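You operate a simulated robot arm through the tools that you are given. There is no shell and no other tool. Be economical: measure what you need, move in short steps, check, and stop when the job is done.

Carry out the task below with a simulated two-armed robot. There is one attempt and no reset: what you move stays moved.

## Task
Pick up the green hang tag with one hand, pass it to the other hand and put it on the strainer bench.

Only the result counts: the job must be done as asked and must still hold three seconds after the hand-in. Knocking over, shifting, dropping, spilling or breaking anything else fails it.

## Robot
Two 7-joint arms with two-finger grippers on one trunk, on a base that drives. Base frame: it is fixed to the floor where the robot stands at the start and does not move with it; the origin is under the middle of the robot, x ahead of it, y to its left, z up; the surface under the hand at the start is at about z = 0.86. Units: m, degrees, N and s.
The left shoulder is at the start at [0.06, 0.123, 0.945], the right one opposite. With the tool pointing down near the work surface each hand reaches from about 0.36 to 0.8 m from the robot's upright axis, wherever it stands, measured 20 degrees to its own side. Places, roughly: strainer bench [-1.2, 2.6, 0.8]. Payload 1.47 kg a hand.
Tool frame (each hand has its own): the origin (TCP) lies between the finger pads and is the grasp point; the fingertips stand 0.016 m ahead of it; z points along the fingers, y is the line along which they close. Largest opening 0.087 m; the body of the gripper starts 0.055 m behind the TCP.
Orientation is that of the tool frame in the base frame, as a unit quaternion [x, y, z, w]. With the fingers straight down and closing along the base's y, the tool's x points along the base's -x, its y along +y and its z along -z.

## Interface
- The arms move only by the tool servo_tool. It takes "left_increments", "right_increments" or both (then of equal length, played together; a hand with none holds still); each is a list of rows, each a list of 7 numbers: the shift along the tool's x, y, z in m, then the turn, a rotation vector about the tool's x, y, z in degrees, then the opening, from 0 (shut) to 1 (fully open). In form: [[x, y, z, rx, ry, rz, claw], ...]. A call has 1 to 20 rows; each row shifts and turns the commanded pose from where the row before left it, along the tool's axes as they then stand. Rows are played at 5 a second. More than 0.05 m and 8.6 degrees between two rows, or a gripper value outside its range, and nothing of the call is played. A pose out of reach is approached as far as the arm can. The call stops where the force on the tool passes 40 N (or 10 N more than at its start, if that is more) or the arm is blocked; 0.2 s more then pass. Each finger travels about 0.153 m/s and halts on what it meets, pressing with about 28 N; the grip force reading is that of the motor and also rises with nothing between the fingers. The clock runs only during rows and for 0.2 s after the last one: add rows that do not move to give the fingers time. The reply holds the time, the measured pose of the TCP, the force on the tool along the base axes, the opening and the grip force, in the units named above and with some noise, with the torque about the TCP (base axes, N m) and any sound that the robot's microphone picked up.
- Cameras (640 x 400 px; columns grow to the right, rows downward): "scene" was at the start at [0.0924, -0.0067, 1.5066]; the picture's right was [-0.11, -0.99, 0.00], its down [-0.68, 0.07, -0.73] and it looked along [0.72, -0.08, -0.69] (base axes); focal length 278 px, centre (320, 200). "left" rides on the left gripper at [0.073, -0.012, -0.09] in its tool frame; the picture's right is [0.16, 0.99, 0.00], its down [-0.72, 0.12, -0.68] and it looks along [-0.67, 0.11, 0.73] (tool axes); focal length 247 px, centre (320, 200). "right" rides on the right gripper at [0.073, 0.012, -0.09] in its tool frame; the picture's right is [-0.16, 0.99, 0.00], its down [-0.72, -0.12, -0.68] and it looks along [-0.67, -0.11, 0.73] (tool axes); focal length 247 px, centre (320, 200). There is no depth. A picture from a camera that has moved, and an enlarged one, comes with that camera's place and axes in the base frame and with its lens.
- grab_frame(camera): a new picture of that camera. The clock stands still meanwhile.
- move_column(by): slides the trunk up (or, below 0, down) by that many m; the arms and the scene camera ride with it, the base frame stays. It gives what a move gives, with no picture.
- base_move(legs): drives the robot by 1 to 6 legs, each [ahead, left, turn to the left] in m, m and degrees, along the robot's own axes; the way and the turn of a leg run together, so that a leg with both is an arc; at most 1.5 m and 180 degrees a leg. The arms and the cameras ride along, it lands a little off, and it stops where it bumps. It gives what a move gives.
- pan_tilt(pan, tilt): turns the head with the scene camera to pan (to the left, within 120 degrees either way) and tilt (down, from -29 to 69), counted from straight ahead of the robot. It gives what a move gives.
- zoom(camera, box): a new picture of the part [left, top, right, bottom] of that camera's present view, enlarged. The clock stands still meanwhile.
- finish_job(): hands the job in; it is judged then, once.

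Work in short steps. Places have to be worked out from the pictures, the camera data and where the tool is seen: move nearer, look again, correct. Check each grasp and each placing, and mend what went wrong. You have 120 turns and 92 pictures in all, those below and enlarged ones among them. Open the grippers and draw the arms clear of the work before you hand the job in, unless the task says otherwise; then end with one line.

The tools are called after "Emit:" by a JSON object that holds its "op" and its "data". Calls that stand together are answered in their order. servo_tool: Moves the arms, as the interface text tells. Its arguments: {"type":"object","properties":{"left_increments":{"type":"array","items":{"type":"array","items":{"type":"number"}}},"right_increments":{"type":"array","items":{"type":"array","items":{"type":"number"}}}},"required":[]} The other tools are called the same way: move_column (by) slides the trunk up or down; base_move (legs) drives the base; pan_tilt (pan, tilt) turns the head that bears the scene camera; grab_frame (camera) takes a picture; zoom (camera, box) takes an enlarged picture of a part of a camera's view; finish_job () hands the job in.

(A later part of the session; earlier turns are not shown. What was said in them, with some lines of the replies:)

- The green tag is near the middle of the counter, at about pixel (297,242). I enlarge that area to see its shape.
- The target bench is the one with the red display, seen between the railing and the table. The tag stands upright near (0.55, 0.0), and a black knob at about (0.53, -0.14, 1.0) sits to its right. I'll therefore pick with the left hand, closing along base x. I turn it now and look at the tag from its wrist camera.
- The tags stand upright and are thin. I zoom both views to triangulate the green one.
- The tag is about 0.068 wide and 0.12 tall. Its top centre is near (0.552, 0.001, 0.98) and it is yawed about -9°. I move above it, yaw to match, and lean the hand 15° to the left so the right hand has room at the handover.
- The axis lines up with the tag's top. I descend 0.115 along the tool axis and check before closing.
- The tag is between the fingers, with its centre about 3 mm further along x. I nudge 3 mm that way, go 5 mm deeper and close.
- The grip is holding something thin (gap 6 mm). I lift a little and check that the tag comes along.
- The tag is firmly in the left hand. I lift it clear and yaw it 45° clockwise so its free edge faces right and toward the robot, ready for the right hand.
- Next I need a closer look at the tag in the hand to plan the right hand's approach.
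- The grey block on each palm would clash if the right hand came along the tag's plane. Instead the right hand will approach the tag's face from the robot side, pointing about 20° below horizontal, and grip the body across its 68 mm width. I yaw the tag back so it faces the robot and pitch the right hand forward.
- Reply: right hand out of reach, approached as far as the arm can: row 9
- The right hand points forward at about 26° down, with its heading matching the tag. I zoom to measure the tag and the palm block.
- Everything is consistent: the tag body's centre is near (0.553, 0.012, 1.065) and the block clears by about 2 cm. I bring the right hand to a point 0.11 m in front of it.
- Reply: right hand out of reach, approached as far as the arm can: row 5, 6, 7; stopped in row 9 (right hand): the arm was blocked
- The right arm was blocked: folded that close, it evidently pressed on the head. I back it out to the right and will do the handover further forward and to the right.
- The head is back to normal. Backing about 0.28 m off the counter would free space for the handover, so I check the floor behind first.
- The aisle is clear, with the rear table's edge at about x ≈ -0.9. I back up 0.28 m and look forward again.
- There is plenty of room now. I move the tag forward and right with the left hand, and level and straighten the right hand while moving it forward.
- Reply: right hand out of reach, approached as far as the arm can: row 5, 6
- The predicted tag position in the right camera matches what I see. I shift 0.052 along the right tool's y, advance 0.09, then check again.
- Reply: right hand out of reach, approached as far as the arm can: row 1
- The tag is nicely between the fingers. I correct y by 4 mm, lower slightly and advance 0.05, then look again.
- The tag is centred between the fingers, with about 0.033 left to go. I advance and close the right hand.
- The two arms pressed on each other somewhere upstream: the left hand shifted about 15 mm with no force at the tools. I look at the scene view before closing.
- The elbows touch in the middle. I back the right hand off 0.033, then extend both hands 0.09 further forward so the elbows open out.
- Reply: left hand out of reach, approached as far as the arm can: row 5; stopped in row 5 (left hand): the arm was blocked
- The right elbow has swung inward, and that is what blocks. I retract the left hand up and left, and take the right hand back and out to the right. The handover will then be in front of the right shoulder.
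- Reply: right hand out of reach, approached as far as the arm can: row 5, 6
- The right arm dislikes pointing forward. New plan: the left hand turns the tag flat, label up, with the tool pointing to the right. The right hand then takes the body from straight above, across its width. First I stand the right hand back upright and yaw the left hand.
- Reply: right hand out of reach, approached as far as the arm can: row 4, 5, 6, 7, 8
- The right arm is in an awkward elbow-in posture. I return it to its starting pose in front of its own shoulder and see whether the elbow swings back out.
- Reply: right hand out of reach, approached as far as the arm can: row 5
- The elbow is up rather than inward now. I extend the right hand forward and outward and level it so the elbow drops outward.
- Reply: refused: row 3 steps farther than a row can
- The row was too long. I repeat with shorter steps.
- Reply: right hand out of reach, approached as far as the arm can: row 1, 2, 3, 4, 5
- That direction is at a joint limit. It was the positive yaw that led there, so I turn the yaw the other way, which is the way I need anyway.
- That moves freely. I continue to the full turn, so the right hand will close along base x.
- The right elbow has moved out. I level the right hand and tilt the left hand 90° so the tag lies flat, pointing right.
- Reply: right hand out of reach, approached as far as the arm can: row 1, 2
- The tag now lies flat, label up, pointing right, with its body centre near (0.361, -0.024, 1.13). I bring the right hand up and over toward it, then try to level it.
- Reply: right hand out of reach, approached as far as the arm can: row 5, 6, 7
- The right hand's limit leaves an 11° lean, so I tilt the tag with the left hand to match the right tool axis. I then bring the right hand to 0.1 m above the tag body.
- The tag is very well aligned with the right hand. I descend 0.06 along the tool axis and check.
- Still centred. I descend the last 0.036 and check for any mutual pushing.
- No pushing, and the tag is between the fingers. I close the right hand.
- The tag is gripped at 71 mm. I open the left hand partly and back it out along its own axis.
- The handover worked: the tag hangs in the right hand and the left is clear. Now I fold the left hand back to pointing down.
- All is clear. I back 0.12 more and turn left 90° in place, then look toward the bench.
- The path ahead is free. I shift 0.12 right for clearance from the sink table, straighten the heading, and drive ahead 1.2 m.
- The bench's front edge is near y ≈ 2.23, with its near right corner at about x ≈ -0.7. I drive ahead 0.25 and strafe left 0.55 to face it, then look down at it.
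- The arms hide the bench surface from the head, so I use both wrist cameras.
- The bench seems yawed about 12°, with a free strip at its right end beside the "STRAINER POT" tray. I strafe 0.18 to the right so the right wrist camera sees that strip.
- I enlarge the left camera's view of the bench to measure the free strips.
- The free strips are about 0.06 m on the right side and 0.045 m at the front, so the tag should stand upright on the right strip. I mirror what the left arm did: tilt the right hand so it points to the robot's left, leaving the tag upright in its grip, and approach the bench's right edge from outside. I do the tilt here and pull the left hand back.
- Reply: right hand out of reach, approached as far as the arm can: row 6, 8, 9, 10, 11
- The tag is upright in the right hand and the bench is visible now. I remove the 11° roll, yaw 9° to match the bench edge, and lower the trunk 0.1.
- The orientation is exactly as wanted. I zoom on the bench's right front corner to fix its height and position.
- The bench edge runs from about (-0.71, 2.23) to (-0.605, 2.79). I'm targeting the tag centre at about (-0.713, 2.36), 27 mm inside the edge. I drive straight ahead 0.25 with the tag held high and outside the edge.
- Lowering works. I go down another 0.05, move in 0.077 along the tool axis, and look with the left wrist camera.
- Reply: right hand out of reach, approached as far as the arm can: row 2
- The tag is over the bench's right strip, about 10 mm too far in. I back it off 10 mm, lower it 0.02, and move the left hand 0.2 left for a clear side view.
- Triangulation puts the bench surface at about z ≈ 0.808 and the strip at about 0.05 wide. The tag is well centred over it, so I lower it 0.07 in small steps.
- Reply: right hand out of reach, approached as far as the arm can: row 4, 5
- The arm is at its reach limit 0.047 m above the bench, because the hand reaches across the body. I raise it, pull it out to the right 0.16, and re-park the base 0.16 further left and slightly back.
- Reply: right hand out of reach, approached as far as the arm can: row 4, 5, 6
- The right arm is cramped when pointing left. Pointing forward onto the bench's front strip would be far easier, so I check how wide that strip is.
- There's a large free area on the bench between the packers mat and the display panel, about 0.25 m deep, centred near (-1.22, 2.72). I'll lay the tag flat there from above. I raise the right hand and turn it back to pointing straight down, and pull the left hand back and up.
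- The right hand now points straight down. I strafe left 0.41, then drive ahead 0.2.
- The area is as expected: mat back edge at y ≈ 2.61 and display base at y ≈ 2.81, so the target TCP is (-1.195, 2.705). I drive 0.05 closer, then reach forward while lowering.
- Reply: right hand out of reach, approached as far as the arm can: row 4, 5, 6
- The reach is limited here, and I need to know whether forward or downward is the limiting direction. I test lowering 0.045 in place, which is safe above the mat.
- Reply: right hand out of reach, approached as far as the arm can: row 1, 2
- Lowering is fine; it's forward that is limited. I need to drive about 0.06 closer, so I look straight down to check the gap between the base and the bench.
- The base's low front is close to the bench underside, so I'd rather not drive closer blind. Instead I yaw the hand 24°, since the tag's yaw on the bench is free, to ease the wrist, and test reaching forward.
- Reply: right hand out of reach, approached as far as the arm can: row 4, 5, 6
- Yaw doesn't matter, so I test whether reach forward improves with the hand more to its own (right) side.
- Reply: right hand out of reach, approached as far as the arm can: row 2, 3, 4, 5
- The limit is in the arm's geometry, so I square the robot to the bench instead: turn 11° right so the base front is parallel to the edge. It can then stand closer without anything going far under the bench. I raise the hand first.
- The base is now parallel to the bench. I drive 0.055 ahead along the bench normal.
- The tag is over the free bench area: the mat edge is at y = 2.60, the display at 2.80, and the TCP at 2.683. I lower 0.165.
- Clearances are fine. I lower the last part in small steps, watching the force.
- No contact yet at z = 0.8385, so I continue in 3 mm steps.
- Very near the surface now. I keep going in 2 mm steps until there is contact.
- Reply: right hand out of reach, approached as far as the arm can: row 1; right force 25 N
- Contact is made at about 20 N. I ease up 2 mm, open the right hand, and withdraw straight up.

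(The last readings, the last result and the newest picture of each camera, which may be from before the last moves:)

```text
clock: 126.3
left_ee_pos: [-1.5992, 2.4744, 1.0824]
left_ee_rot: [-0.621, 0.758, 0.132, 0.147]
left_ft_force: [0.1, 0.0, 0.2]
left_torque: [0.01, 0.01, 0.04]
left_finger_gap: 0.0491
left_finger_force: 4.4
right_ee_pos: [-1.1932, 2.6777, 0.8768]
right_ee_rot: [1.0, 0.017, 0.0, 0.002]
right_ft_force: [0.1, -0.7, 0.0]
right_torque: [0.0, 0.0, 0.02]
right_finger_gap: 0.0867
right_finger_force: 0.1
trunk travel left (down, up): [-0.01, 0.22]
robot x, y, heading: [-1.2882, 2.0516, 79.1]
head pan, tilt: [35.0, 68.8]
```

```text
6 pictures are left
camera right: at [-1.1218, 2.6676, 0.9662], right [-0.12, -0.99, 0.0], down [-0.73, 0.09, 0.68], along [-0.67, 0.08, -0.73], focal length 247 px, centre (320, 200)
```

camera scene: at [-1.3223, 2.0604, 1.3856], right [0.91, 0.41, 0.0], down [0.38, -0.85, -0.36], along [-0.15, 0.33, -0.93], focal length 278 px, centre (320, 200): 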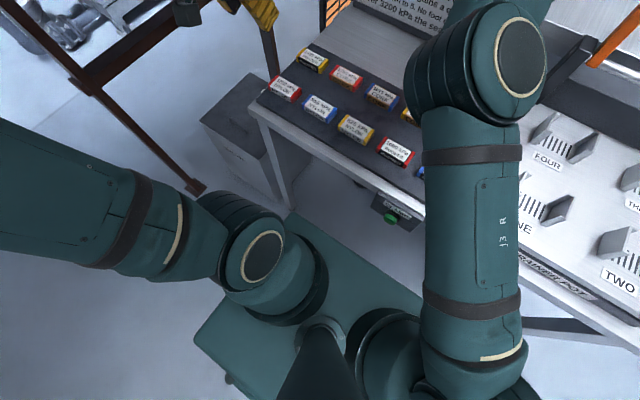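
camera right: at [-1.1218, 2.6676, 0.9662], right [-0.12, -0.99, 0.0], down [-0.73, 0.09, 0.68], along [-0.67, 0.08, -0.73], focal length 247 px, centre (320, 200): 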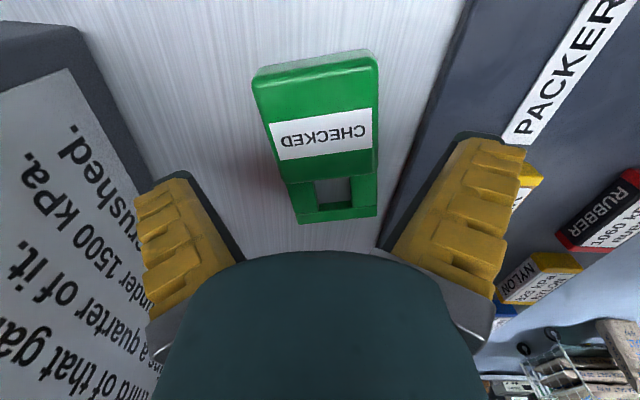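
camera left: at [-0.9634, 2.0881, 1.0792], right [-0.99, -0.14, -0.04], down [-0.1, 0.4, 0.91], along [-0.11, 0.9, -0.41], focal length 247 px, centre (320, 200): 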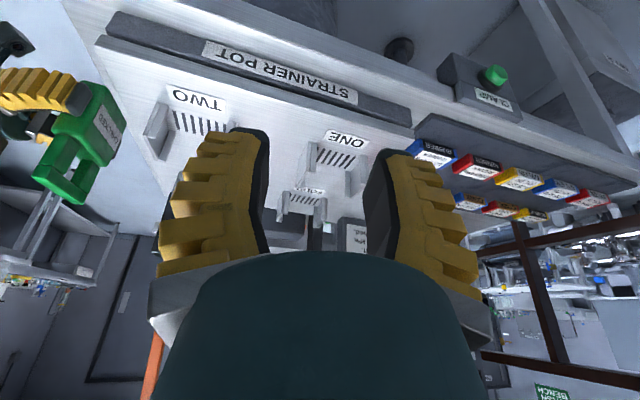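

The tag lies flat on the bench, clear of the mat and display. I raise the right hand, open the left, and then back the base away.

Emit:
{"op": "servo_tool", "data": {"left_increments": [[0, 0, 0, 0, 0, 0, 1], [0, 0, 0, 0, 0, 0, 1], [0, 0, 0, 0, 0, 0, 1], [0, 0, 0, 0, 0, 0, 1], [0, 0, 0, 0, 0, 0, 1]], "right_increments": [[0, 0, -0.04, 0, 0, 0, 1], [0, 0, -0.04, 0, 0, 0, 1], [0, 0, -0.04, 0, 0, 0, 1], [0, 0, -0.04, 0, 0, 0, 1], [0, 0, 0, 0, 0, 0, 1]]}}

Emit:
{"op": "base_move", "data": {"legs": [[-0.45, 0, 0]]}}

Emit:
{"op": "pan_tilt", "data": {"pan": 0, "tilt": 35}}

Emit:
{"op": "grab_frame", "data": {"camera": "scene"}}

```text
clock: 127.5
left_ee_pos: [-1.5995, 2.4763, 1.0818]
left_ee_rot: [-0.622, 0.758, 0.132, 0.147]
left_ft_force: [0.5, 0.1, -0.8]
left_torque: [0.0, -0.02, 0.0]
left_finger_gap: 0.087
left_finger_force: 0.1
right_ee_pos: [-1.1929, 2.6809, 1.0361]
right_ee_rot: [1.0, 0.017, 0.001, 0.001]
right_ft_force: [0.2, 0.0, -0.1]
right_torque: [0.0, -0.02, -0.01]
right_finger_gap: 0.0869
right_finger_force: 0.1
trunk travel left (down, up): [-0.01, 0.22]
robot x, y, heading: [-1.2908, 2.0497, 78.9]
head pan, tilt: [35.0, 68.8]
```

```text
clock: 130.2
left_ee_pos: [-1.6857, 2.0348, 1.082]
left_ee_rot: [-0.624, 0.756, 0.133, 0.147]
left_ft_force: [0.5, -0.3, -0.2]
left_torque: [-0.02, -0.02, 0.02]
left_finger_gap: 0.0868
left_finger_force: 0.0
right_ee_pos: [-1.2819, 2.2426, 1.0357]
right_ee_rot: [1.0, 0.02, 0.0, 0.002]
right_ft_force: [-0.9, -0.2, 0.2]
right_torque: [0.01, 0.0, 0.0]
right_finger_gap: 0.0872
right_finger_force: 0.1
trunk travel left (down, up): [-0.01, 0.22]
robot x, y, heading: [-1.3734, 1.6163, 79.7]
head pan, tilt: [35.0, 68.8]
```

```text
clock: 131.2
left_ee_pos: [-1.6861, 2.0366, 1.0826]
left_ee_rot: [-0.624, 0.756, 0.133, 0.147]
left_ft_force: [0.6, 0.1, -0.3]
left_torque: [-0.01, 0.02, -0.01]
left_finger_gap: 0.0872
left_finger_force: 0.1
right_ee_pos: [-1.2799, 2.2429, 1.0346]
right_ee_rot: [1.0, 0.02, 0.0, 0.003]
right_ft_force: [-0.7, -0.4, -0.6]
right_torque: [0.02, 0.0, -0.04]
right_finger_gap: 0.087
right_finger_force: 0.1
trunk travel left (down, up): [-0.01, 0.22]
robot x, y, heading: [-1.3751, 1.6149, 79.6]
head pan, tilt: [0.0, 35.0]
```

```text
5 pictures are left
camera scene: at [-1.3562, 1.7113, 1.4292], right [0.98, -0.18, 0.0], down [-0.11, -0.56, -0.82], along [0.15, 0.8, -0.57], focal length 278 px, centre (320, 200)
```

scene: 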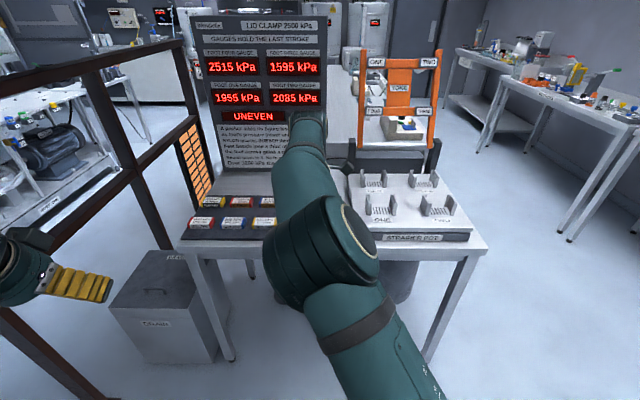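

Everything on the bench stands as before, the tag was last seen lying free on it, and both hands are open and clear. I hand the job in.

Emit:
{"op": "finish_job", "data": {}}

```text
The job is handed in.
```

The left hand picked up the green hang tag and passed it to the right hand, which laid it flat on the strainer bench, between the packers mat and the display panel.
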